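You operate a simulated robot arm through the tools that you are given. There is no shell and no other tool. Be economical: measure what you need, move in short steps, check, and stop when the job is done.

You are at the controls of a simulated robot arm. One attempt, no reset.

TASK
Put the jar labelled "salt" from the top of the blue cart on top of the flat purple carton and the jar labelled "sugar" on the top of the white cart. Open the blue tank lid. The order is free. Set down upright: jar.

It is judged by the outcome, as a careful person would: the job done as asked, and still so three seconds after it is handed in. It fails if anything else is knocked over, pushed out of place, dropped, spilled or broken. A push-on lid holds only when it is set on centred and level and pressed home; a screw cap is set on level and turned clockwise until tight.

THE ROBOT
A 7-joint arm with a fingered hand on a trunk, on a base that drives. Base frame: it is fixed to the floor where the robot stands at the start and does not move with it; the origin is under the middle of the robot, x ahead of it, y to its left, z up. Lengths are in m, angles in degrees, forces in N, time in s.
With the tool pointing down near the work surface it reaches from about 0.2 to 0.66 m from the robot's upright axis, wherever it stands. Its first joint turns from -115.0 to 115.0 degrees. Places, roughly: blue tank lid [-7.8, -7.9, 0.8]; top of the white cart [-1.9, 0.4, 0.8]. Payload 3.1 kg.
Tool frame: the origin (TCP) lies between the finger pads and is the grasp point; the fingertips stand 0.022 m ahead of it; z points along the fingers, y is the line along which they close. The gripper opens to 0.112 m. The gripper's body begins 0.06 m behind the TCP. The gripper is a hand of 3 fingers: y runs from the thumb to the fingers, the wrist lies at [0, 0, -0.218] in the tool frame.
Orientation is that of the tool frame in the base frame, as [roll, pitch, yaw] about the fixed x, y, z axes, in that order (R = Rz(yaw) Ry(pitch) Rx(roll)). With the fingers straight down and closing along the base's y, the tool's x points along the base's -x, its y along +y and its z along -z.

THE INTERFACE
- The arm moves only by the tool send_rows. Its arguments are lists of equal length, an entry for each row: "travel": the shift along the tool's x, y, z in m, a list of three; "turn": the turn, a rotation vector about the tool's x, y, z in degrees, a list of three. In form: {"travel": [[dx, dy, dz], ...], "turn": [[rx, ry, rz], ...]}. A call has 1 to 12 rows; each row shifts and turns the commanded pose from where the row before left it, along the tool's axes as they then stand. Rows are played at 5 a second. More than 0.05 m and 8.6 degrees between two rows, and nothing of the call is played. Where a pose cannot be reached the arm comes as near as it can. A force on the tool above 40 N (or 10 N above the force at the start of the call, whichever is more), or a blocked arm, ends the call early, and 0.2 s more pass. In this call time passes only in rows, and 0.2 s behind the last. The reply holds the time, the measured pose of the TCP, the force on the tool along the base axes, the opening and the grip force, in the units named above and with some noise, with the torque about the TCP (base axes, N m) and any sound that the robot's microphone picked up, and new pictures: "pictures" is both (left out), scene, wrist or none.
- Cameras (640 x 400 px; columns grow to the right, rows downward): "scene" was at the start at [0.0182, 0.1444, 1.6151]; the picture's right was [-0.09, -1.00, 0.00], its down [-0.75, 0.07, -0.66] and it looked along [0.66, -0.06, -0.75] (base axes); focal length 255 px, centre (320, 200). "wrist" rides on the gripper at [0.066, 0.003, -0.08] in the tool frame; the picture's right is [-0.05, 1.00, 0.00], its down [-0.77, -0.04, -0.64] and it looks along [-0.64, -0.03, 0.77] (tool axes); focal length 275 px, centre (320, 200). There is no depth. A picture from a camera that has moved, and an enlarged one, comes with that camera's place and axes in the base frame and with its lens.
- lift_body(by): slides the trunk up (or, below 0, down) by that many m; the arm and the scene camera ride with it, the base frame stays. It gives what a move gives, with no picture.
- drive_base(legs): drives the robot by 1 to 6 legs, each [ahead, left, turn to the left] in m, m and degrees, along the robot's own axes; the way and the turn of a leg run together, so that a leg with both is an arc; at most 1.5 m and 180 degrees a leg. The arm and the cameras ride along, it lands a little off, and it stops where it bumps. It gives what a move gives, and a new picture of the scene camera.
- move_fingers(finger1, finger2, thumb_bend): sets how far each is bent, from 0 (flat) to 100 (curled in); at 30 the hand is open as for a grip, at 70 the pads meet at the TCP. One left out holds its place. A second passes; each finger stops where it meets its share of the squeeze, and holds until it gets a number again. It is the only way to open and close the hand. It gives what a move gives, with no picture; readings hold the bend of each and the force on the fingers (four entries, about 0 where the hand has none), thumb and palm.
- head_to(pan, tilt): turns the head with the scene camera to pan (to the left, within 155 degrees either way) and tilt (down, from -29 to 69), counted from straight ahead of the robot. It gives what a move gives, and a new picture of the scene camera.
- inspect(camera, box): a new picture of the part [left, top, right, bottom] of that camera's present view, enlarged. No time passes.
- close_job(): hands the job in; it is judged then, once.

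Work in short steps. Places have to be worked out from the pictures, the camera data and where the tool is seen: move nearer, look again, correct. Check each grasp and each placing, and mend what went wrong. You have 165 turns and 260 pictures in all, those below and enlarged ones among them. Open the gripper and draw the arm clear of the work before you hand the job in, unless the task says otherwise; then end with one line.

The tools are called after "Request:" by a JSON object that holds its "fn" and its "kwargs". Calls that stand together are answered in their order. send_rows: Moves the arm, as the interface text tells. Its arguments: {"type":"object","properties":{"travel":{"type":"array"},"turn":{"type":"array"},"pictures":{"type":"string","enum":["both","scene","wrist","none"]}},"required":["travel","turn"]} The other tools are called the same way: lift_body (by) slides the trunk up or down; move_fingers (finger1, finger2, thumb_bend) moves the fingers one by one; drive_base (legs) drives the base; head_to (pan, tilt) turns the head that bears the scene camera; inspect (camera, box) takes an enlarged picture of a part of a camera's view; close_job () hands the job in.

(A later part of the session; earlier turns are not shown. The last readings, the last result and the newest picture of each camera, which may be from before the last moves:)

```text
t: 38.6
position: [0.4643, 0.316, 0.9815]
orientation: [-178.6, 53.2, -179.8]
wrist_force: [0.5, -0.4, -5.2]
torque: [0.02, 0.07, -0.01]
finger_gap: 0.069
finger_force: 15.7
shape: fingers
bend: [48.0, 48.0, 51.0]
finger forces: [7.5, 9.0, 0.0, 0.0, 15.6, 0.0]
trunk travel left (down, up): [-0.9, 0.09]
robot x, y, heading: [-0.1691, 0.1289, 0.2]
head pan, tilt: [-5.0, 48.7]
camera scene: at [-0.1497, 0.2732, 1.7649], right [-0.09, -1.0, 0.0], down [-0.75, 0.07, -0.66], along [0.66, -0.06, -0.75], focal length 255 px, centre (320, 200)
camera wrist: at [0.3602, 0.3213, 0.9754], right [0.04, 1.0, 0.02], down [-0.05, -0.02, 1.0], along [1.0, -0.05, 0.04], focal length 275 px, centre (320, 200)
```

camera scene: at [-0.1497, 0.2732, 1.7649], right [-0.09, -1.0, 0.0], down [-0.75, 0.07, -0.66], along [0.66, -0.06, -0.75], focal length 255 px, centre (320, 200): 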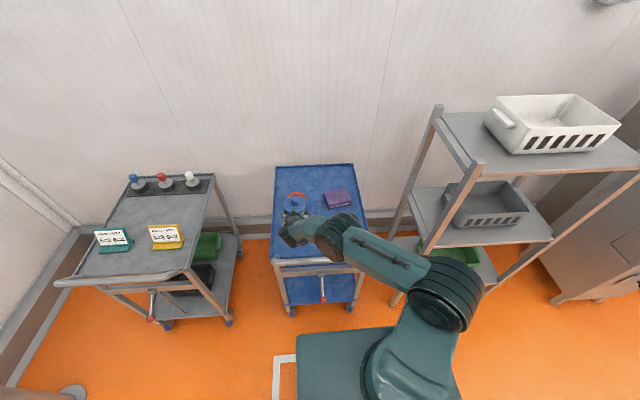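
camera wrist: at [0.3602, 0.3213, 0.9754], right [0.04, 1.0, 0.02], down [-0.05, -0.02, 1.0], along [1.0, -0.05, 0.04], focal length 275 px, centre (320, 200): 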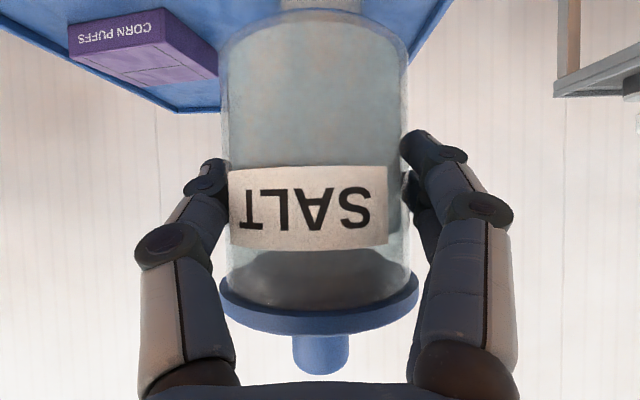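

The salt is lifted and nearly upright. I'll look closely at the carton from both cameras to fix its position.

Request:
{"fn": "inspect", "kwargs": {"camera": "wrist", "box": [40, 0, 240, 125]}}

Request:
{"fn": "inspect", "kwargs": {"camera": "scene", "box": [260, 160, 380, 260]}}

```text
3.20 times, centred on (140, 62) of wrist
camera zoom: at [0.3602, 0.3213, 0.9754], right [0.04, 1.0, 0.02], down [-0.05, -0.02, 1.0], along [1.0, -0.05, 0.04], focal length 881 px, centre (896, 640)
```

zoom: 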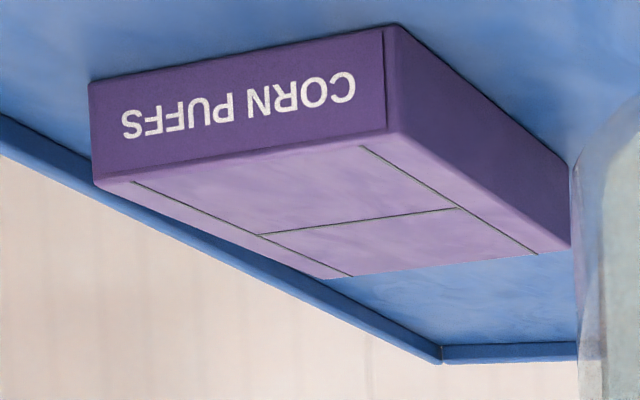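

```text
4.00 times, centred on (320, 210) of scene
camera zoom: at [-0.1497, 0.2732, 1.7649], right [-0.09, -1.0, 0.0], down [-0.75, 0.07, -0.66], along [0.66, -0.06, -0.75], focal length 1020 px, centre (320, 160)
```

zoom: 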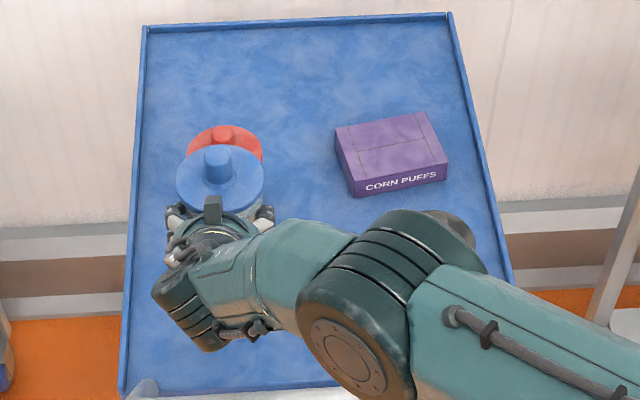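

From the wrist view the carton top is at about z 0.842 with its centre near (0.655–0.67, 0.12–0.13). I'll raise the jar 4 cm, then drive forward 0.2 m to bring the carton into reach.

Request:
{"fn": "send_rows", "kwargs": {"travel": [[-0.02, 0, -0.015], [-0.02, 0, -0.015], [0, 0, 0]], "turn": [[0, 0, 0], [0, 0, 0], [0, 0, 0]], "pictures": "none"}}

Request:
{"fn": "drive_base", "kwargs": {"legs": [[0.19, 0, 0]]}}

```text
t: 39.4
position: [0.4653, 0.3162, 1.0291]
orientation: [-178.7, 53.1, 180.0]
wrist_force: [-0.6, -0.4, -4.7]
torque: [0.02, 0.09, -0.01]
finger_gap: 0.0686
finger_force: 15.8
shape: fingers
bend: [48.0, 48.0, 51.0]
finger forces: [7.4, 8.9, 0.0, 0.1, 15.5, 0.0]
trunk travel left (down, up): [-0.9, 0.09]
robot x, y, heading: [-0.169, 0.1249, -0.0]
head pan, tilt: [-5.0, 48.7]
```

```text
t: 40.9
position: [0.6526, 0.3195, 1.0289]
orientation: [-178.7, 53.1, -179.5]
wrist_force: [0.8, -0.4, -5.0]
torque: [0.01, 0.11, 0.02]
finger_gap: 0.0685
finger_force: 16.0
shape: fingers
bend: [48.0, 48.0, 51.0]
finger forces: [7.6, 8.9, 0.0, 0.0, 15.5, 0.1]
trunk travel left (down, up): [-0.9, 0.09]
robot x, y, heading: [0.0177, 0.125, 0.3]
head pan, tilt: [-5.0, 48.7]
camera scene: at [0.0369, 0.2726, 1.765], right [-0.08, -1.0, 0.0], down [-0.75, 0.06, -0.66], along [0.66, -0.06, -0.75], focal length 255 px, centre (320, 200)
```

scene: 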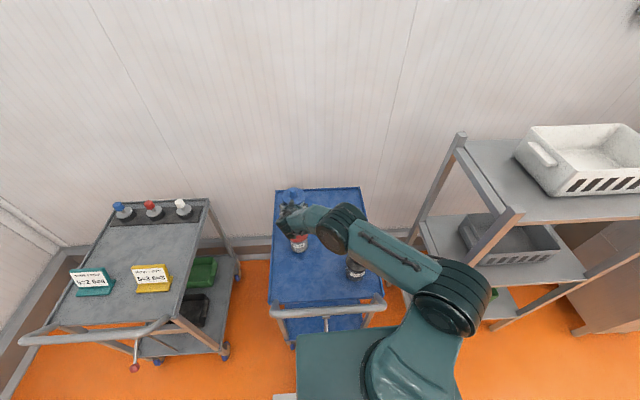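

Now I'll move right to over the carton at the same height.

Request:
{"fn": "send_rows", "kwargs": {"travel": [[0, -0.047, 0], [0, -0.047, 0], [0, -0.047, 0], [0, -0.047, 0], [0, 0, 0]], "turn": [[0, 0, 0], [0, 0, 0], [0, 0, 0], [0, 0, 0], [0, 0, 0]]}}

Request:
{"fn": "inspect", "kwargs": {"camera": "scene", "box": [260, 170, 400, 270]}}

```text
t: 42.1
position: [0.6511, 0.1303, 1.0314]
orientation: [-178.6, 53.2, -179.5]
wrist_force: [0.2, 1.0, -4.6]
torque: [0.01, 0.08, -0.01]
finger_gap: 0.0683
finger_force: 15.8
shape: fingers
bend: [49.0, 48.0, 51.0]
finger forces: [7.7, 9.0, 0.0, 0.0, 15.6, 0.0]
trunk travel left (down, up): [-0.9, 0.09]
robot x, y, heading: [0.0173, 0.1304, 0.2]
head pan, tilt: [-5.0, 48.7]
camera scene: at [0.0386, 0.2743, 1.7649], right [-0.08, -1.0, 0.0], down [-0.75, 0.06, -0.66], along [0.66, -0.06, -0.75], focal length 255 px, centre (320, 200)
camera wrist: at [0.5464, 0.1342, 1.0256], right [0.04, 1.0, 0.02], down [-0.05, -0.02, 1.0], along [1.0, -0.04, 0.04], focal length 275 px, centre (320, 200)
```

scene: 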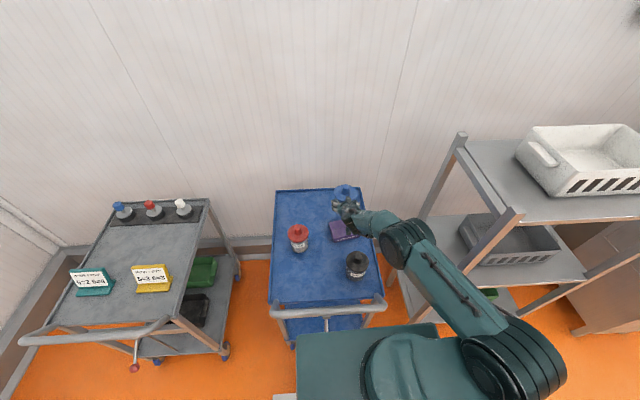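
wrist: 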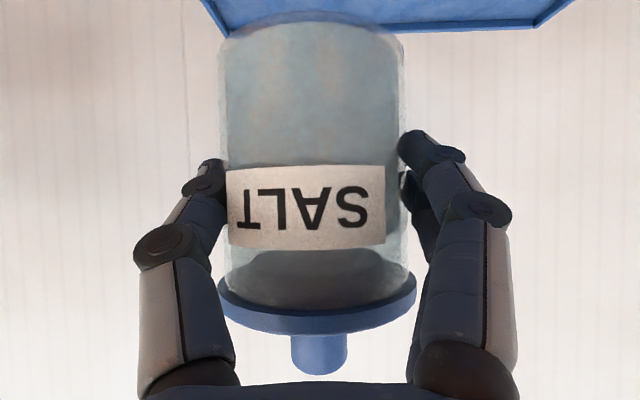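

```text
4.00 times, centred on (330, 220) of scene
camera zoom: at [0.0386, 0.2743, 1.7649], right [-0.08, -1.0, 0.0], down [-0.75, 0.06, -0.66], along [0.66, -0.06, -0.75], focal length 1020 px, centre (280, 120)
```

zoom: 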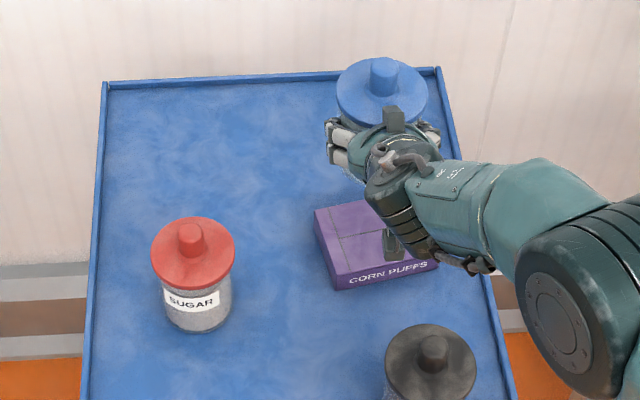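

The jar axis is at about (0.660, 0.127), and my carton centre estimate is (0.659, 0.122). I'll shift 5 mm right and descend to just above the carton, then check the alignment.

Request:
{"fn": "send_rows", "kwargs": {"travel": [[0.027, -0.005, 0.02], [0.027, 0, 0.02], [0.027, 0, 0.02], [0.018, 0, 0.0135], [0, 0, 0]], "turn": [[0, 0, 0], [0, 0, 0], [0, 0, 0], [0, 0, 0], [0, 0, 0]], "pictures": "wrist"}}

Request:
{"fn": "inspect", "kwargs": {"camera": "scene", "box": [290, 180, 390, 260]}}

```text
t: 43.3
position: [0.6498, 0.1231, 0.9082]
orientation: [-178.7, 53.1, -179.7]
wrist_force: [0.6, -0.1, -4.6]
torque: [0.04, 0.13, -0.03]
finger_gap: 0.0687
finger_force: 15.9
shape: fingers
bend: [49.0, 48.0, 51.0]
finger forces: [7.5, 9.1, 0.0, 0.1, 15.6, 0.0]
trunk travel left (down, up): [-0.9, 0.09]
robot x, y, heading: [0.0205, 0.1269, 0.1]
head pan, tilt: [-5.0, 48.7]
camera wrist: at [0.5449, 0.128, 0.9022], right [0.04, 1.0, 0.02], down [-0.05, -0.02, 1.0], along [1.0, -0.04, 0.05], focal length 275 px, centre (320, 200)
```

wrist: 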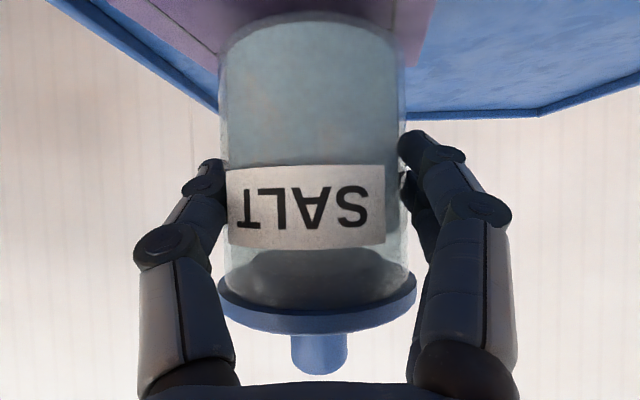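

```text
5.00 times, centred on (340, 220) of scene
camera zoom: at [0.0362, 0.272, 1.7651], right [-0.08, -1.0, 0.0], down [-0.75, 0.06, -0.66], along [0.66, -0.06, -0.75], focal length 1276 px, centre (220, 100)
```

zoom: 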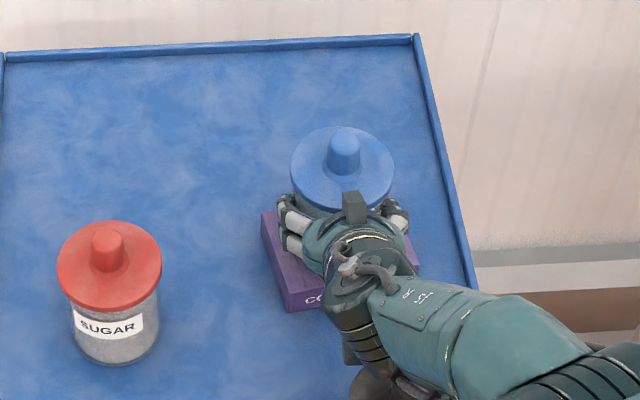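

Nearly there. I'll zoom on the wrist view of the carton edges around the jar bottom.

Request:
{"fn": "inspect", "kwargs": {"camera": "wrist", "box": [80, 0, 480, 130]}}

Request:
{"fn": "inspect", "kwargs": {"camera": "scene", "box": [330, 200, 380, 250]}}

```text
1.60 times, centred on (280, 65) of wrist
camera zoom: at [0.5449, 0.128, 0.9022], right [0.04, 1.0, 0.02], down [-0.05, -0.02, 1.0], along [1.0, -0.04, 0.05], focal length 440 px, centre (384, 416)
```

zoom: 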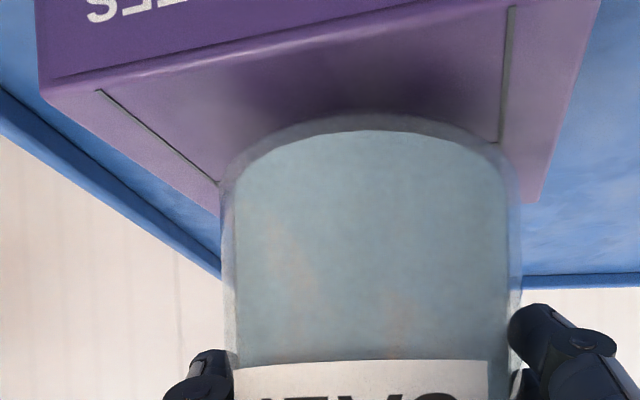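

```text
8.00 times, centred on (355, 225) of scene
camera zoom: at [0.0362, 0.272, 1.7651], right [-0.08, -1.0, 0.0], down [-0.75, 0.06, -0.66], along [0.66, -0.06, -0.75], focal length 2041 px, centre (40, 0)
```

zoom: 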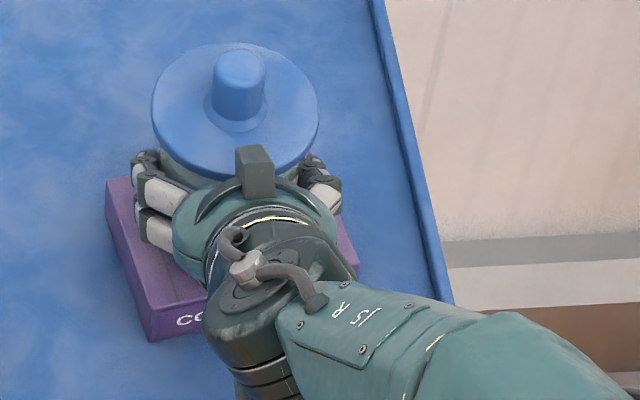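

The carton centre comes out at (0.660, 0.117) and the jar axis at about (0.654, 0.120). I'll move 7 mm forward and 3 mm right, then down 10 mm.

Request:
{"fn": "send_rows", "kwargs": {"travel": [[-0.0042, -0.003, 0.0056], [0.004, 0, 0.003], [0.004, 0, 0.003], [0, 0, 0]], "turn": [[0, 0, 0], [0, 0, 0], [0, 0, 0], [0, 0, 0]], "pictures": "none"}}

Request:
{"fn": "inspect", "kwargs": {"camera": "wrist", "box": [80, 0, 480, 130]}}

```text
t: 44.3
position: [0.6565, 0.1207, 0.8977]
orientation: [-178.7, 53.1, -179.7]
wrist_force: [-0.1, -0.4, -4.6]
torque: [0.04, 0.05, 0.0]
finger_gap: 0.0686
finger_force: 15.7
shape: fingers
bend: [49.0, 48.0, 51.0]
finger forces: [7.4, 9.1, 0.0, 0.1, 15.4, 0.0]
trunk travel left (down, up): [-0.9, 0.09]
robot x, y, heading: [0.013, 0.1305, 0.3]
head pan, tilt: [-5.0, 48.7]
```

```text
1.60 times, centred on (280, 65) of wrist
camera zoom: at [0.5522, 0.1258, 0.8923], right [0.04, 1.0, 0.02], down [-0.05, -0.02, 1.0], along [1.0, -0.04, 0.05], focal length 440 px, centre (384, 416)
```

zoom: 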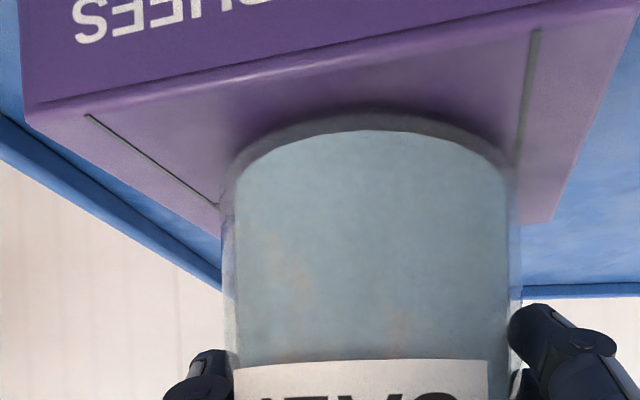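

Well centred in the wrist view. I'll lower in small steps until contact.

Request:
{"fn": "send_rows", "kwargs": {"travel": [[0.0024, 0, 0.0018], [0.0024, 0, 0.0018], [0, 0, 0]], "turn": [[0, 0, 0], [0, 0, 0], [0, 0, 0]], "pictures": "none"}}

Request:
{"fn": "inspect", "kwargs": {"camera": "wrist", "box": [80, 0, 480, 130]}}

```text
t: 45.1
position: [0.6572, 0.1218, 0.8942]
orientation: [-178.7, 53.4, -179.8]
wrist_force: [0.9, 0.9, 6.7]
torque: [0.02, -0.09, 0.01]
finger_gap: 0.0685
finger_force: 15.9
shape: fingers
bend: [49.0, 48.0, 51.0]
finger forces: [7.6, 9.6, 0.1, 0.0, 15.0, 0.0]
trunk travel left (down, up): [-0.9, 0.09]
robot x, y, heading: [0.0148, 0.1268, 0.0]
head pan, tilt: [-5.0, 48.7]
```

```text
1.60 times, centred on (280, 65) of wrist
camera zoom: at [0.5524, 0.126, 0.8882], right [0.04, 1.0, 0.02], down [-0.05, -0.02, 1.0], along [1.0, -0.04, 0.05], focal length 440 px, centre (384, 416)
```

zoom: 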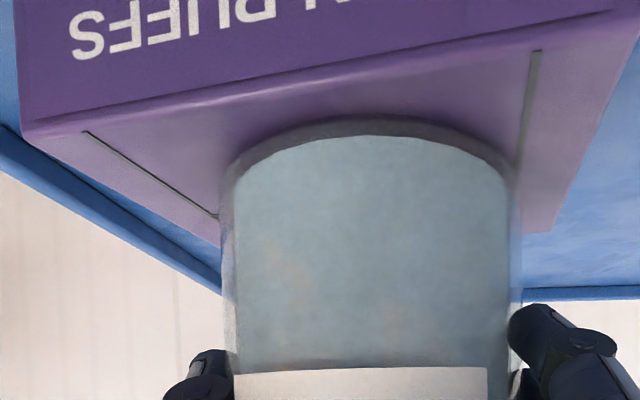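

Contact made (force +6.7 N) with the jar inside the carton edges. I'll release gradually.

Request:
{"fn": "move_fingers", "kwargs": {"finger1": 45, "finger2": 45, "thumb_bend": 46}}

Request:
{"fn": "move_fingers", "kwargs": {"finger1": 30, "finger2": 30, "thumb_bend": 30}}

Request:
{"fn": "inspect", "kwargs": {"camera": "wrist", "box": [0, 0, 640, 400]}}

```text
t: 46.1
position: [0.6575, 0.1201, 0.8928]
orientation: [-178.7, 53.2, -179.7]
wrist_force: [-0.2, -1.2, 0.0]
torque: [-0.04, -0.05, -0.08]
finger_gap: 0.0719
finger_force: 1.5
shape: fingers
bend: [45.0, 44.0, 45.0]
finger forces: [0.1, 0.7, 0.0, 0.0, 2.4, 0.0]
trunk travel left (down, up): [-0.9, 0.09]
robot x, y, heading: [0.0186, 0.1276, 0.3]
head pan, tilt: [-5.0, 48.7]
```

```text
t: 47.1
position: [0.6565, 0.1208, 0.8919]
orientation: [-178.7, 53.2, -179.6]
wrist_force: [-0.9, -0.1, 0.7]
torque: [0.02, -0.02, -0.01]
finger_gap: 0.1111
finger_force: 0.2
shape: fingers
bend: [30.0, 30.0, 30.0]
finger forces: [0.1, 0.1, 0.1, 0.1, 0.1, 0.1]
trunk travel left (down, up): [-0.9, 0.09]
robot x, y, heading: [0.02, 0.126, 0.2]
head pan, tilt: [-5.0, 48.7]
```

```text
1.00 times, centred on (320, 200) of wrist (not enlarged: the box is as wide or as high as the picture)
camera zoom: at [0.5519, 0.1257, 0.8868], right [0.04, 1.0, 0.02], down [-0.05, -0.02, 1.0], along [1.0, -0.04, 0.05], focal length 275 px, centre (320, 200)
```

zoom: 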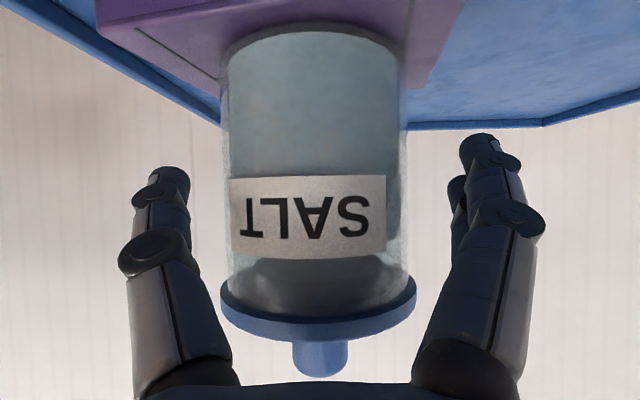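

The jar stands free on the carton. I'll raise the hand straight up.

Request:
{"fn": "send_rows", "kwargs": {"travel": [[-0.02, 0, -0.015], [-0.03, 0, -0.0225], [-0.035, 0, -0.026], [-0.035, 0, -0.026], [0, 0, 0]], "turn": [[0, 0, 0], [0, 0, 0], [0, 0, 0], [0, 0, 0], [0, 0, 0]], "pictures": "none"}}

Request:
{"fn": "inspect", "kwargs": {"camera": "scene", "box": [260, 170, 400, 270]}}

```text
t: 48.3
position: [0.6592, 0.1234, 1.0454]
orientation: [-178.7, 53.1, -179.6]
wrist_force: [-0.5, -0.7, 0.5]
torque: [0.01, -0.03, -0.02]
finger_gap: 0.1111
finger_force: 0.0
shape: fingers
bend: [30.0, 30.0, 30.0]
finger forces: [0.0, 0.0, 0.0, 0.0, 0.0, 0.0]
trunk travel left (down, up): [-0.9, 0.09]
robot x, y, heading: [0.0212, 0.1263, 0.2]
head pan, tilt: [-5.0, 48.7]
```

```text
4.00 times, centred on (330, 220) of scene
camera zoom: at [0.0369, 0.2721, 1.7651], right [-0.08, -1.0, 0.0], down [-0.75, 0.06, -0.66], along [0.66, -0.06, -0.75], focal length 1020 px, centre (280, 120)
```

zoom: 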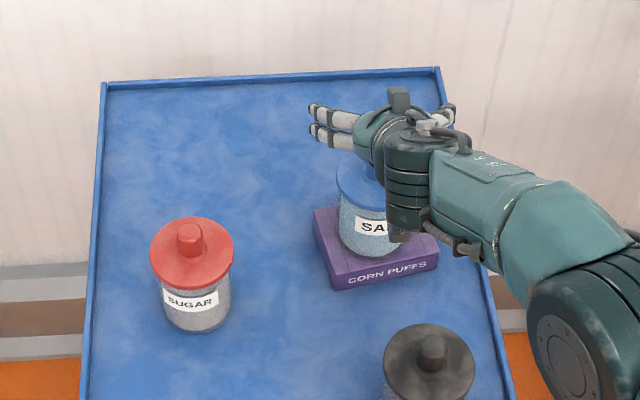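

Salt stands on the carton. Now I'll move over the sugar at about (0.606, 0.313).

Request:
{"fn": "send_rows", "kwargs": {"travel": [[0.0071, 0.038, -0.0095], [0.0071, 0.038, -0.0095], [0.0071, 0.038, -0.0095], [0.0071, 0.038, -0.0095], [0.0071, 0.038, -0.0095], [0, 0, 0]], "turn": [[0, 0, 0], [0, 0, 0], [0, 0, 0], [0, 0, 0], [0, 0, 0], [0, 0, 0]], "pictures": "none"}}

Request:
{"fn": "send_rows", "kwargs": {"travel": [[0.0257, 0, 0.0191], [0.0257, 0, 0.0191], [0.019, 0, 0.0141], [0, 0, 0]], "turn": [[0, 0, 0], [0, 0, 0], [0, 0, 0], [0, 0, 0]]}}

```text
t: 49.7
position: [0.5995, 0.3126, 1.0427]
orientation: [-178.7, 53.1, -179.7]
wrist_force: [-0.9, -0.3, -0.5]
torque: [0.03, 0.01, 0.01]
finger_gap: 0.1114
finger_force: 0.2
shape: fingers
bend: [30.0, 30.0, 30.0]
finger forces: [0.0, 0.0, 0.0, 0.0, 0.0, 0.1]
trunk travel left (down, up): [-0.9, 0.09]
robot x, y, heading: [0.0127, 0.1252, 0.1]
head pan, tilt: [-5.0, 48.7]
```

```text
t: 50.7
position: [0.5988, 0.3138, 0.952]
orientation: [-178.7, 53.1, -179.7]
wrist_force: [1.0, -0.2, -0.1]
torque: [-0.01, 0.02, 0.01]
finger_gap: 0.1115
finger_force: 0.0
shape: fingers
bend: [30.0, 30.0, 30.0]
finger forces: [0.0, 0.1, 0.1, 0.0, 0.0, 0.0]
trunk travel left (down, up): [-0.9, 0.09]
robot x, y, heading: [0.0218, 0.1304, 0.1]
head pan, tilt: [-5.0, 48.7]
camera scene: at [0.0354, 0.2718, 1.7651], right [-0.08, -1.0, 0.0], down [-0.75, 0.06, -0.66], along [0.66, -0.06, -0.75], focal length 255 px, centre (320, 200)
camera wrist: at [0.4938, 0.318, 0.9462], right [0.04, 1.0, 0.02], down [-0.05, -0.02, 1.0], along [1.0, -0.04, 0.05], focal length 275 px, centre (320, 200)
```

scene: 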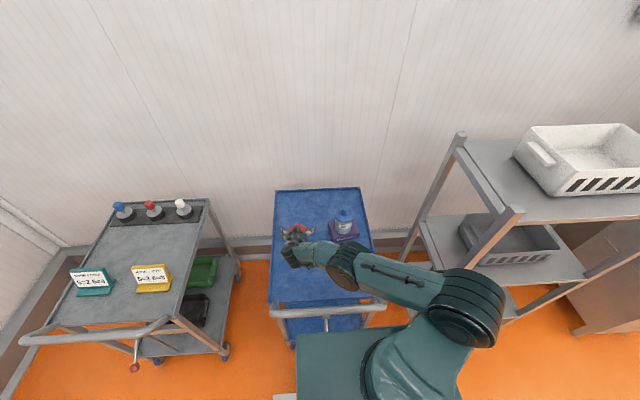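
wrist: 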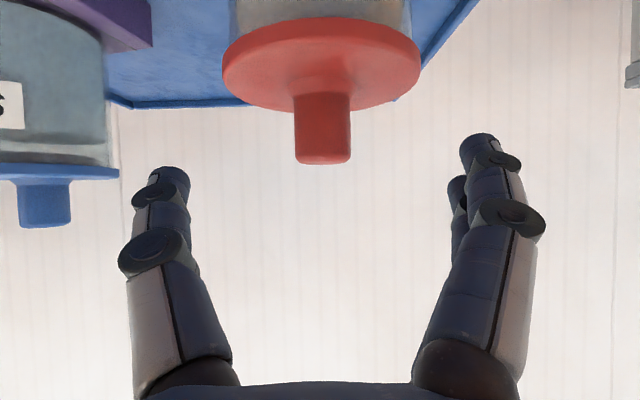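

Lid size puts the sugar axis at about (0.611, 0.314). I'll shift 5 mm forward and descend to z≈0.86.

Request:
{"fn": "send_rows", "kwargs": {"travel": [[0.015, 0, 0.0177], [0.02, 0, 0.015], [0.02, 0, 0.015], [0.0152, 0, 0.011], [0, 0, 0]], "turn": [[0, 0, 0], [0, 0, 0], [0, 0, 0], [0, 0, 0], [0, 0, 0]], "pictures": "wrist"}}

```text
t: 51.9
position: [0.6035, 0.3118, 0.8612]
orientation: [-178.8, 53.2, -179.7]
wrist_force: [-0.7, 0.2, -0.1]
torque: [-0.02, -0.03, 0.04]
finger_gap: 0.1114
finger_force: 0.1
shape: fingers
bend: [30.0, 30.0, 30.0]
finger forces: [0.1, 0.0, 0.1, 0.0, 0.1, 0.0]
trunk travel left (down, up): [-0.9, 0.09]
robot x, y, heading: [0.0175, 0.1309, -0.0]
head pan, tilt: [-5.0, 48.7]
camera wrist: at [0.4993, 0.3164, 0.8552], right [0.04, 1.0, 0.02], down [-0.05, -0.02, 1.0], along [1.0, -0.04, 0.05], focal length 275 px, centre (320, 200)
```

wrist: 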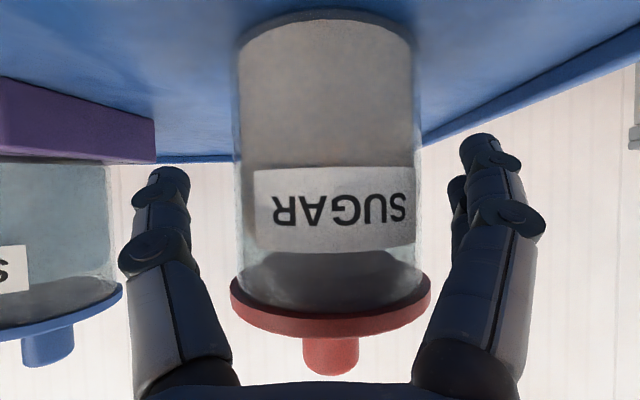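

Same geometry as the salt grasp. I'll close on the body, first lightly and then firmly.

Request:
{"fn": "move_fingers", "kwargs": {"finger1": 46, "finger2": 46, "thumb_bend": 46}}

Request:
{"fn": "move_fingers", "kwargs": {"finger1": 60, "finger2": 60, "thumb_bend": 60}}

Request:
{"fn": "send_rows", "kwargs": {"travel": [[-0.016, 0, -0.012], [-0.024, 0, -0.018], [-0.032, 0, -0.024], [-0.036, 0, -0.027], [-0.036, 0, -0.027], [0, 0, 0]], "turn": [[0, 0, 0], [0, 0, 0], [0, 0, 0], [0, 0, 0], [0, 0, 0], [0, 0, 0]]}}

```text
t: 52.9
position: [0.6039, 0.3121, 0.861]
orientation: [-178.7, 53.1, -179.6]
wrist_force: [-0.1, 1.2, 1.0]
torque: [0.0, 0.01, 0.06]
finger_gap: 0.0727
finger_force: 2.7
shape: fingers
bend: [44.0, 42.0, 45.0]
finger forces: [1.2, 2.3, 0.0, 0.1, 2.1, 0.0]
trunk travel left (down, up): [-0.9, 0.09]
robot x, y, heading: [0.0192, 0.1271, 0.2]
head pan, tilt: [-5.0, 48.7]
```

```text
t: 53.9
position: [0.6043, 0.3116, 0.8597]
orientation: [-178.8, 53.2, -179.5]
wrist_force: [-0.6, 0.8, 0.0]
torque: [0.01, 0.02, 0.01]
finger_gap: 0.0698
finger_force: 16.3
shape: fingers
bend: [47.0, 45.0, 51.0]
finger forces: [7.7, 8.8, 0.0, 0.0, 16.5, 0.1]
trunk travel left (down, up): [-0.9, 0.09]
robot x, y, heading: [0.0213, 0.1336, 0.4]
head pan, tilt: [-5.0, 48.7]
```

```text
t: 55.3
position: [0.6032, 0.3134, 1.0413]
orientation: [-178.7, 53.1, -179.7]
wrist_force: [0.3, 0.0, -4.3]
torque: [-0.01, 0.05, -0.02]
finger_gap: 0.0699
finger_force: 16.4
shape: fingers
bend: [47.0, 45.0, 51.0]
finger forces: [7.7, 8.5, 0.1, 0.1, 16.8, 0.1]
trunk travel left (down, up): [-0.9, 0.09]
robot x, y, heading: [0.022, 0.1255, 0.2]
head pan, tilt: [-5.0, 48.7]
camera scene: at [0.0376, 0.2728, 1.765], right [-0.08, -1.0, 0.0], down [-0.75, 0.06, -0.66], along [0.66, -0.06, -0.75], focal length 255 px, centre (320, 200)
camera wrist: at [0.499, 0.3177, 1.0364], right [0.04, 1.0, 0.02], down [-0.05, -0.02, 1.0], along [1.0, -0.04, 0.04], focal length 275 px, centre (320, 200)
```

scene: 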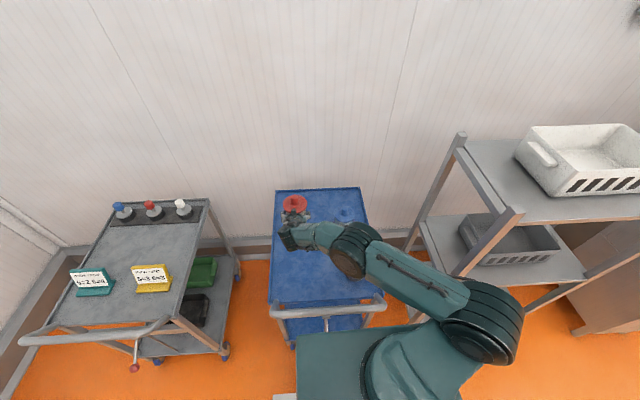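
wrist: 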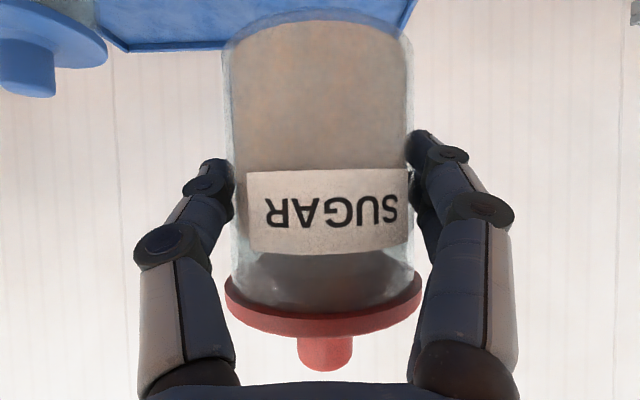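

Sugar lifted upright. I'll back away from the cart 0.45 m and then look behind for the white cart.

Request:
{"fn": "drive_base", "kwargs": {"legs": [[-0.45, 0, 0]]}}

Request:
{"fn": "head_to", "kwargs": {"pan": 150, "tilt": 35}}

Request:
{"fn": "head_to", "kwargs": {"pan": -150, "tilt": 30}}

```text
t: 58.0
position: [0.162, 0.3108, 1.0425]
orientation: [-178.7, 53.1, -179.9]
wrist_force: [0.6, 1.0, -3.8]
torque: [0.0, 0.08, 0.0]
finger_gap: 0.0699
finger_force: 16.4
shape: fingers
bend: [47.0, 45.0, 51.0]
finger forces: [7.8, 8.5, 0.0, 0.0, 16.8, 0.1]
trunk travel left (down, up): [-0.9, 0.09]
robot x, y, heading: [-0.4257, 0.1251, -0.1]
head pan, tilt: [-5.0, 48.7]
camera scene: at [-0.4053, 0.2719, 1.765], right [-0.09, -1.0, 0.0], down [-0.75, 0.06, -0.66], along [0.66, -0.06, -0.75], focal length 255 px, centre (320, 200)
```

scene: 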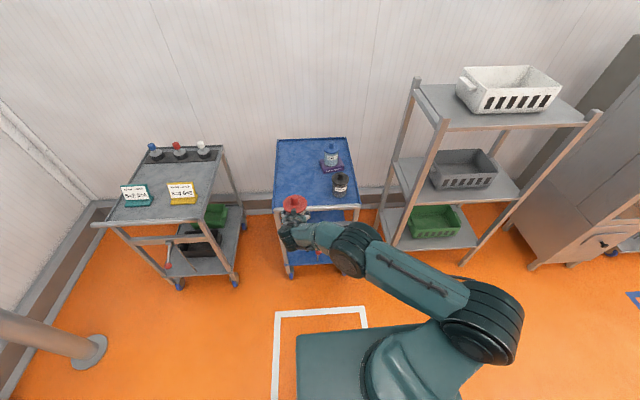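

```text
t: 60.4
position: [0.1611, 0.3111, 1.0425]
orientation: [-178.7, 53.1, -179.7]
wrist_force: [0.7, -0.3, -3.9]
torque: [0.03, 0.12, 0.0]
finger_gap: 0.0699
finger_force: 16.1
shape: fingers
bend: [47.0, 45.0, 51.0]
finger forces: [7.6, 8.4, 0.0, 0.0, 16.9, 0.1]
trunk travel left (down, up): [-0.9, 0.09]
robot x, y, heading: [-0.4207, 0.1261, -0.1]
head pan, tilt: [150.0, 35.0]
camera scene: at [-0.5595, 0.3227, 1.7851], right [0.5, 0.87, 0.0], down [0.5, -0.29, -0.82], along [-0.71, 0.41, -0.57], focal length 255 px, centre (320, 200)
```

scene: 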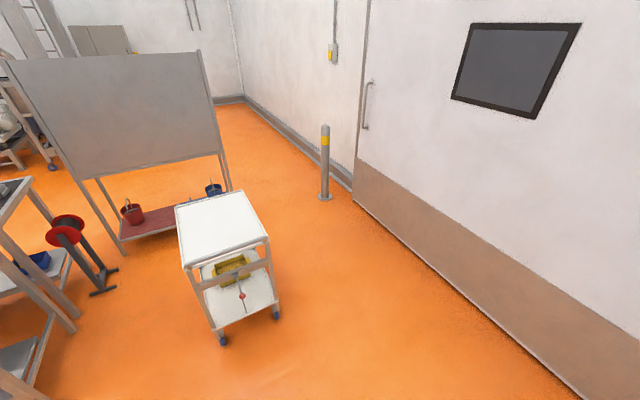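

```text
t: 64.5
position: [0.1616, 0.3117, 1.0421]
orientation: [-178.8, 53.1, -179.9]
wrist_force: [0.1, -0.5, -4.4]
torque: [0.01, 0.11, -0.02]
finger_gap: 0.0697
finger_force: 16.8
shape: fingers
bend: [47.0, 45.0, 51.0]
finger forces: [7.6, 8.5, 0.0, 0.0, 16.8, 0.1]
trunk travel left (down, up): [-0.9, 0.09]
robot x, y, heading: [-0.4241, 0.1316, -0.0]
head pan, tilt: [-150.0, 30.0]
camera scene: at [-0.5616, 0.2334, 1.793], right [-0.5, 0.87, 0.0], down [0.43, 0.25, -0.87], along [-0.75, -0.43, -0.5], focal length 255 px, centre (320, 200)
```

scene: 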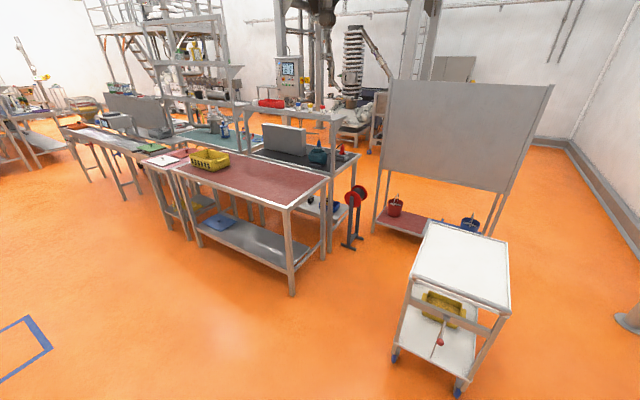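

The white cart top spans about x −2.16..−1.62, y 0.165..0.605, at z≈0.8. I'll back up a little and turn around to face it.

Request:
{"fn": "drive_base", "kwargs": {"legs": [[-0.25, 0, 0], [0, 0, 90], [0, 0, 90]]}}

Request:
{"fn": "head_to", "kwargs": {"pan": -10, "tilt": 40}}

```text
t: 73.9
position: [-1.2687, -0.0281, 1.042]
orientation: [-178.7, 53.1, -2.4]
wrist_force: [1.5, 0.3, -3.7]
torque: [0.0, -0.11, -0.03]
finger_gap: 0.0692
finger_force: 15.9
shape: fingers
bend: [48.0, 46.0, 51.0]
finger forces: [7.5, 8.2, 0.0, 0.0, 16.2, 0.0]
trunk travel left (down, up): [-0.9, 0.09]
robot x, y, heading: [-0.6765, 0.1306, 177.4]
head pan, tilt: [-150.0, 30.0]
camera scene: at [-0.5429, 0.0116, 1.793], right [0.46, -0.89, 0.0], down [-0.44, -0.23, -0.87], along [0.77, 0.4, -0.5], focal length 255 px, centre (320, 200)
```

scene: 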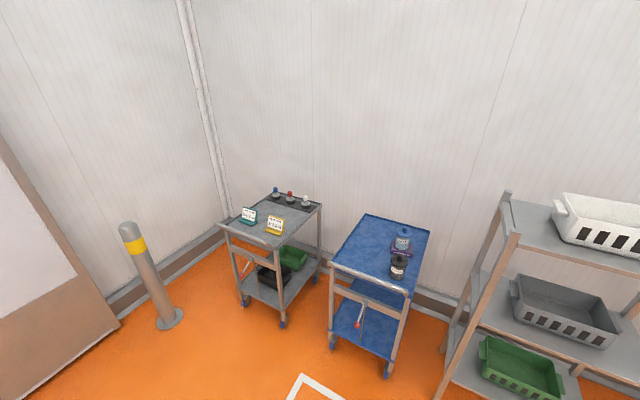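

```text
t: 76.1
position: [-1.2688, -0.0272, 1.0413]
orientation: [-178.7, 53.0, -2.5]
wrist_force: [0.1, 0.2, -5.2]
torque: [0.0, -0.12, 0.02]
finger_gap: 0.0693
finger_force: 15.8
shape: fingers
bend: [48.0, 46.0, 51.0]
finger forces: [7.5, 8.3, 0.0, 0.0, 16.4, 0.1]
trunk travel left (down, up): [-0.9, 0.09]
robot x, y, heading: [-0.6747, 0.1274, 177.5]
head pan, tilt: [-10.0, 40.0]
camera scene: at [-0.7062, -0.0111, 1.7775], right [0.22, 0.98, 0.0], down [0.63, -0.14, -0.77], along [-0.75, 0.17, -0.64], focal length 255 px, centre (320, 200)
```

scene: 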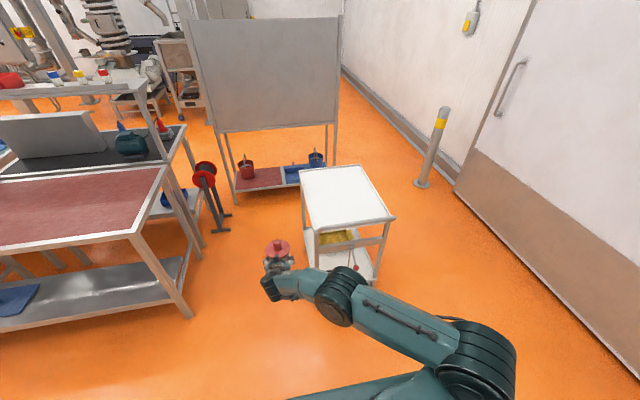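

The view confirms the cart's near edge at x≈−1.62. I'll straighten the heading, shift right and drive up to the cart.

Request:
{"fn": "drive_base", "kwargs": {"legs": [[0, -0.42, 2.5], [0.45, 0, 0]]}}

Request:
{"fn": "send_rows", "kwargs": {"travel": [[0, 0, 0]], "turn": [[0, 0, 0]], "pictures": "wrist"}}

```text
t: 81.0
position: [-1.693, 0.3749, 1.0418]
orientation: [-178.6, 53.0, -0.1]
wrist_force: [0.2, 0.3, -5.0]
torque: [0.0, -0.07, -0.04]
finger_gap: 0.0696
finger_force: 16.3
shape: fingers
bend: [48.0, 46.0, 51.0]
finger forces: [7.5, 8.3, 0.1, 0.1, 16.3, 0.0]
trunk travel left (down, up): [-0.9, 0.09]
robot x, y, heading: [-1.1096, 0.5537, 179.6]
head pan, tilt: [-10.0, 40.0]
camera scene: at [-1.1322, 0.4157, 1.7775], right [0.18, 0.98, 0.0], down [0.63, -0.11, -0.77], along [-0.75, 0.14, -0.64], focal length 255 px, centre (320, 200)
```

scene: 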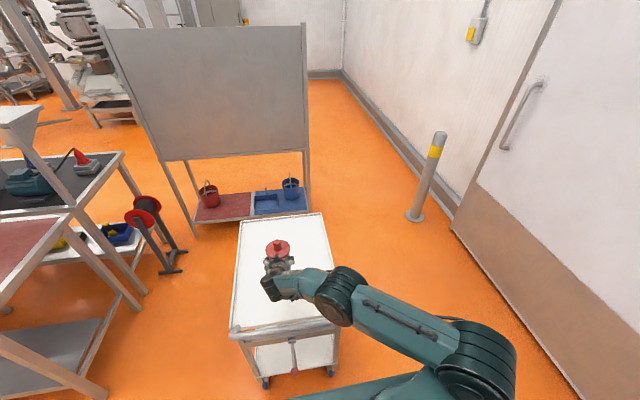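

```text
t: 81.4
position: [-1.6931, 0.376, 1.0418]
orientation: [-178.7, 53.1, -0.1]
wrist_force: [-0.6, -0.1, -4.3]
torque: [0.03, -0.12, -0.01]
finger_gap: 0.0696
finger_force: 16.0
shape: fingers
bend: [48.0, 46.0, 51.0]
finger forces: [7.4, 8.3, 0.1, 0.0, 16.4, 0.0]
trunk travel left (down, up): [-0.9, 0.09]
robot x, y, heading: [-1.1085, 0.5604, 179.7]
head pan, tilt: [-10.0, 40.0]
camera wrist: at [-1.5899, 0.3697, 1.0363], right [-0.05, -1.0, 0.02], down [0.05, 0.02, 1.0], along [-1.0, 0.05, 0.05], focal length 275 px, centre (320, 200)
```

wrist: 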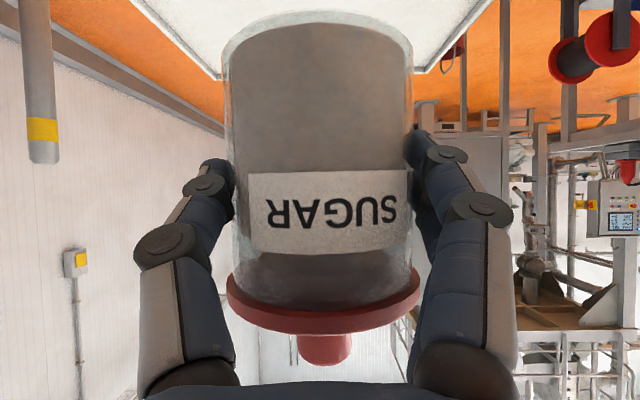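

The jar is over the white cart. I'll move 5 cm further in and descend to z≈0.89.

Request:
{"fn": "send_rows", "kwargs": {"travel": [[-0.03, 0, 0.04], [0.031, 0, 0.023], [0.031, 0, 0.023], [0.031, 0, 0.023], [0.026, 0, 0.0195], [0, 0, 0]], "turn": [[0, 0, 0], [0, 0, 0], [0, 0, 0], [0, 0, 0], [0, 0, 0], [0, 0, 0]]}}

```text
t: 82.8
position: [-1.745, 0.3772, 0.8949]
orientation: [-178.8, 53.1, -0.1]
wrist_force: [-0.2, 0.5, -4.5]
torque: [-0.04, -0.1, 0.0]
finger_gap: 0.0694
finger_force: 16.5
shape: fingers
bend: [48.0, 46.0, 51.0]
finger forces: [7.7, 8.3, 0.1, 0.1, 16.4, 0.0]
trunk travel left (down, up): [-0.9, 0.09]
robot x, y, heading: [-1.1085, 0.5584, 179.8]
head pan, tilt: [-10.0, 40.0]
camera scene: at [-1.1322, 0.4167, 1.7776], right [0.18, 0.98, 0.0], down [0.63, -0.11, -0.77], along [-0.75, 0.14, -0.64], focal length 255 px, centre (320, 200)
camera wrist: at [-1.6408, 0.3718, 0.8892], right [-0.05, -1.0, 0.02], down [0.05, 0.02, 1.0], along [-1.0, 0.05, 0.05], focal length 275 px, centre (320, 200)
```

scene: 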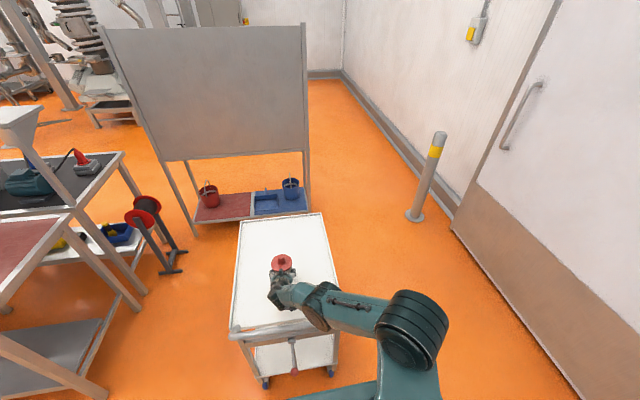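
wrist: 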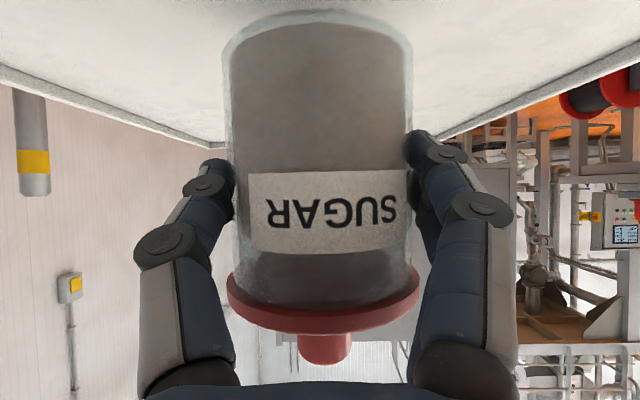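

Still airborne above the surface. I'll creep down until contact.

Request:
{"fn": "send_rows", "kwargs": {"travel": [[0.008, 0, 0.006], [0.004, 0, 0.003], [0.004, 0, 0.003], [0.0025, 0, 0.0018], [0.0025, 0, 0.0018], [0, 0, 0]], "turn": [[0, 0, 0], [0, 0, 0], [0, 0, 0], [0, 0, 0], [0, 0, 0], [0, 0, 0]], "pictures": "wrist"}}

```text
t: 84.2
position: [-1.7437, 0.3763, 0.8673]
orientation: [-178.7, 53.2, 0.0]
wrist_force: [0.3, 0.1, -4.1]
torque: [0.01, -0.11, 0.02]
finger_gap: 0.0693
finger_force: 16.7
shape: fingers
bend: [48.0, 46.0, 51.0]
finger forces: [7.7, 8.2, 0.0, 0.0, 16.4, 0.1]
trunk travel left (down, up): [-0.9, 0.09]
robot x, y, heading: [-1.1068, 0.5533, 180.0]
head pan, tilt: [-10.0, 40.0]
camera wrist: at [-1.6401, 0.3722, 0.8621], right [-0.05, -1.0, 0.02], down [0.05, 0.02, 1.0], along [-1.0, 0.05, 0.05], focal length 275 px, centre (320, 200)
```

wrist: 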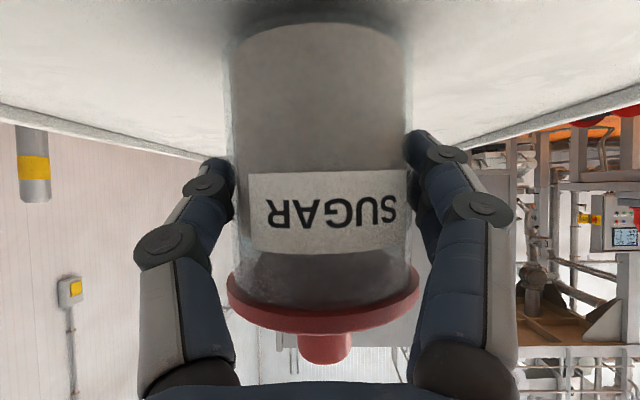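

Request:
{"fn": "send_rows", "kwargs": {"travel": [[0.0025, 0, 0.0018], [0.0025, 0, 0.0018], [0, 0, 0]], "turn": [[0, 0, 0], [0, 0, 0], [0, 0, 0]], "pictures": "none"}}

```text
t: 85.0
position: [-1.7425, 0.377, 0.8605]
orientation: [-178.9, 53.2, 0.0]
wrist_force: [0.4, 0.7, -1.8]
torque: [-0.02, 0.02, 0.01]
finger_gap: 0.0696
finger_force: 16.0
shape: fingers
bend: [48.0, 46.0, 51.0]
finger forces: [7.3, 8.8, 0.1, 0.0, 16.5, 0.0]
trunk travel left (down, up): [-0.9, 0.09]
robot x, y, heading: [-1.1074, 0.5543, 179.9]
head pan, tilt: [-10.0, 40.0]
```

The force is dropping from −4.5 to −1.8, so contact has begun. One more 2 mm step.

Request:
{"fn": "send_rows", "kwargs": {"travel": [[0.0016, 0, 0.0012], [0, 0, 0]], "turn": [[0, 0, 0], [0, 0, 0]], "pictures": "wrist"}}

```text
t: 85.6
position: [-1.7434, 0.3758, 0.86]
orientation: [-178.8, 53.4, 0.0]
wrist_force: [-1.0, -2.0, 6.7]
torque: [-0.1, 0.14, -0.01]
finger_gap: 0.0696
finger_force: 16.4
shape: fingers
bend: [48.0, 46.0, 51.0]
finger forces: [7.5, 8.9, 0.0, 0.0, 15.5, 0.0]
trunk travel left (down, up): [-0.9, 0.09]
robot x, y, heading: [-1.1061, 0.5608, 180.0]
head pan, tilt: [-10.0, 40.0]
camera wrist: at [-1.6394, 0.3723, 0.8547], right [-0.05, -1.0, 0.02], down [0.05, 0.02, 1.0], along [-1.0, 0.05, 0.05], focal length 275 px, centre (320, 200)
```

wrist: 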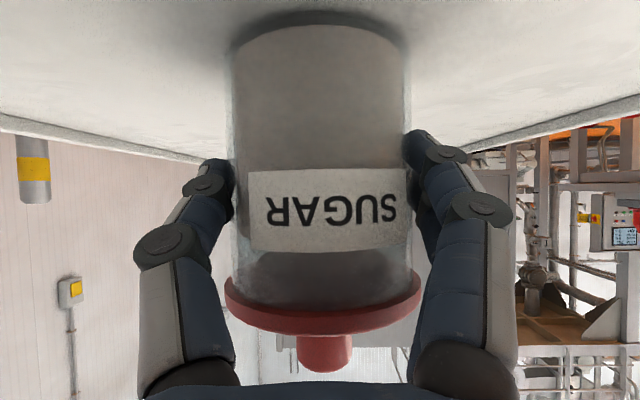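

The jar is firmly on the surface. I'll release in stages and rise.

Request:
{"fn": "move_fingers", "kwargs": {"finger1": 44, "finger2": 43, "thumb_bend": 46}}

Request:
{"fn": "move_fingers", "kwargs": {"finger1": 30, "finger2": 30, "thumb_bend": 30}}

Request:
{"fn": "send_rows", "kwargs": {"travel": [[-0.02, 0, -0.015], [-0.03, 0, -0.0225], [-0.035, 0, -0.026], [-0.035, 0, -0.026], [-0.035, 0, -0.026], [0, 0, 0]], "turn": [[0, 0, 0], [0, 0, 0], [0, 0, 0], [0, 0, 0], [0, 0, 0], [0, 0, 0]]}}

```text
t: 86.6
position: [-1.7421, 0.3778, 0.8592]
orientation: [-178.7, 53.0, 0.0]
wrist_force: [0.4, 0.8, -0.8]
torque: [0.01, -0.04, -0.01]
finger_gap: 0.0728
finger_force: 1.8
shape: fingers
bend: [44.0, 42.0, 45.0]
finger forces: [0.2, 0.4, 0.0, 0.1, 2.1, 0.0]
trunk travel left (down, up): [-0.9, 0.09]
robot x, y, heading: [-1.1097, 0.5556, 179.9]
head pan, tilt: [-10.0, 40.0]
```

```text
t: 87.6
position: [-1.7432, 0.3776, 0.8594]
orientation: [-178.6, 53.2, 0.0]
wrist_force: [-0.1, -0.3, 0.3]
torque: [0.01, -0.01, -0.03]
finger_gap: 0.1112
finger_force: 0.0
shape: fingers
bend: [30.0, 30.0, 30.0]
finger forces: [0.1, 0.1, 0.0, 0.1, 0.0, 0.0]
trunk travel left (down, up): [-0.9, 0.09]
robot x, y, heading: [-1.1018, 0.5568, 179.8]
head pan, tilt: [-10.0, 40.0]
```

```text
t: 89.0
position: [-1.7442, 0.3754, 1.0529]
orientation: [-178.7, 53.1, 0.0]
wrist_force: [0.1, -0.9, 0.5]
torque: [0.01, -0.01, 0.0]
finger_gap: 0.1112
finger_force: 0.1
shape: fingers
bend: [30.0, 30.0, 30.0]
finger forces: [0.0, 0.0, 0.1, 0.0, 0.0, 0.0]
trunk travel left (down, up): [-0.9, 0.09]
robot x, y, heading: [-1.1056, 0.5527, 179.8]
head pan, tilt: [-10.0, 40.0]
camera scene: at [-1.1322, 0.4158, 1.7775], right [0.18, 0.98, 0.0], down [0.63, -0.11, -0.77], along [-0.75, 0.14, -0.64], focal length 255 px, centre (320, 200)
camera wrist: at [-1.6407, 0.3705, 1.0471], right [-0.05, -1.0, 0.02], down [0.05, 0.02, 1.0], along [-1.0, 0.05, 0.05], focal length 275 px, centre (320, 200)
```

scene: 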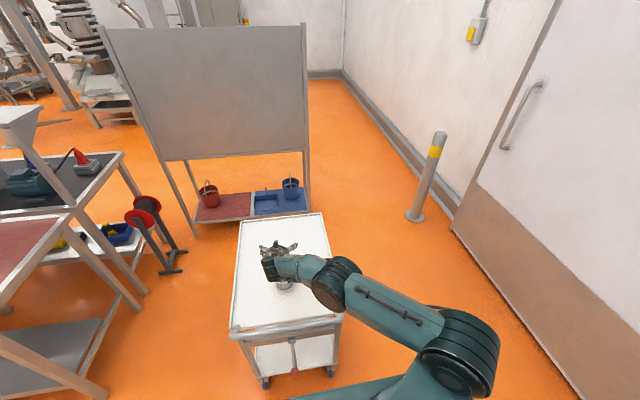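
wrist: 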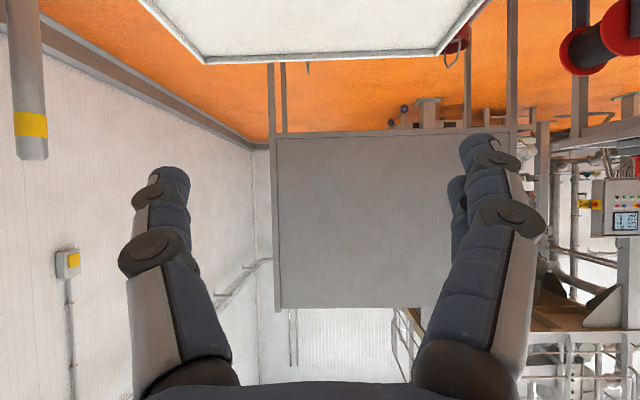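

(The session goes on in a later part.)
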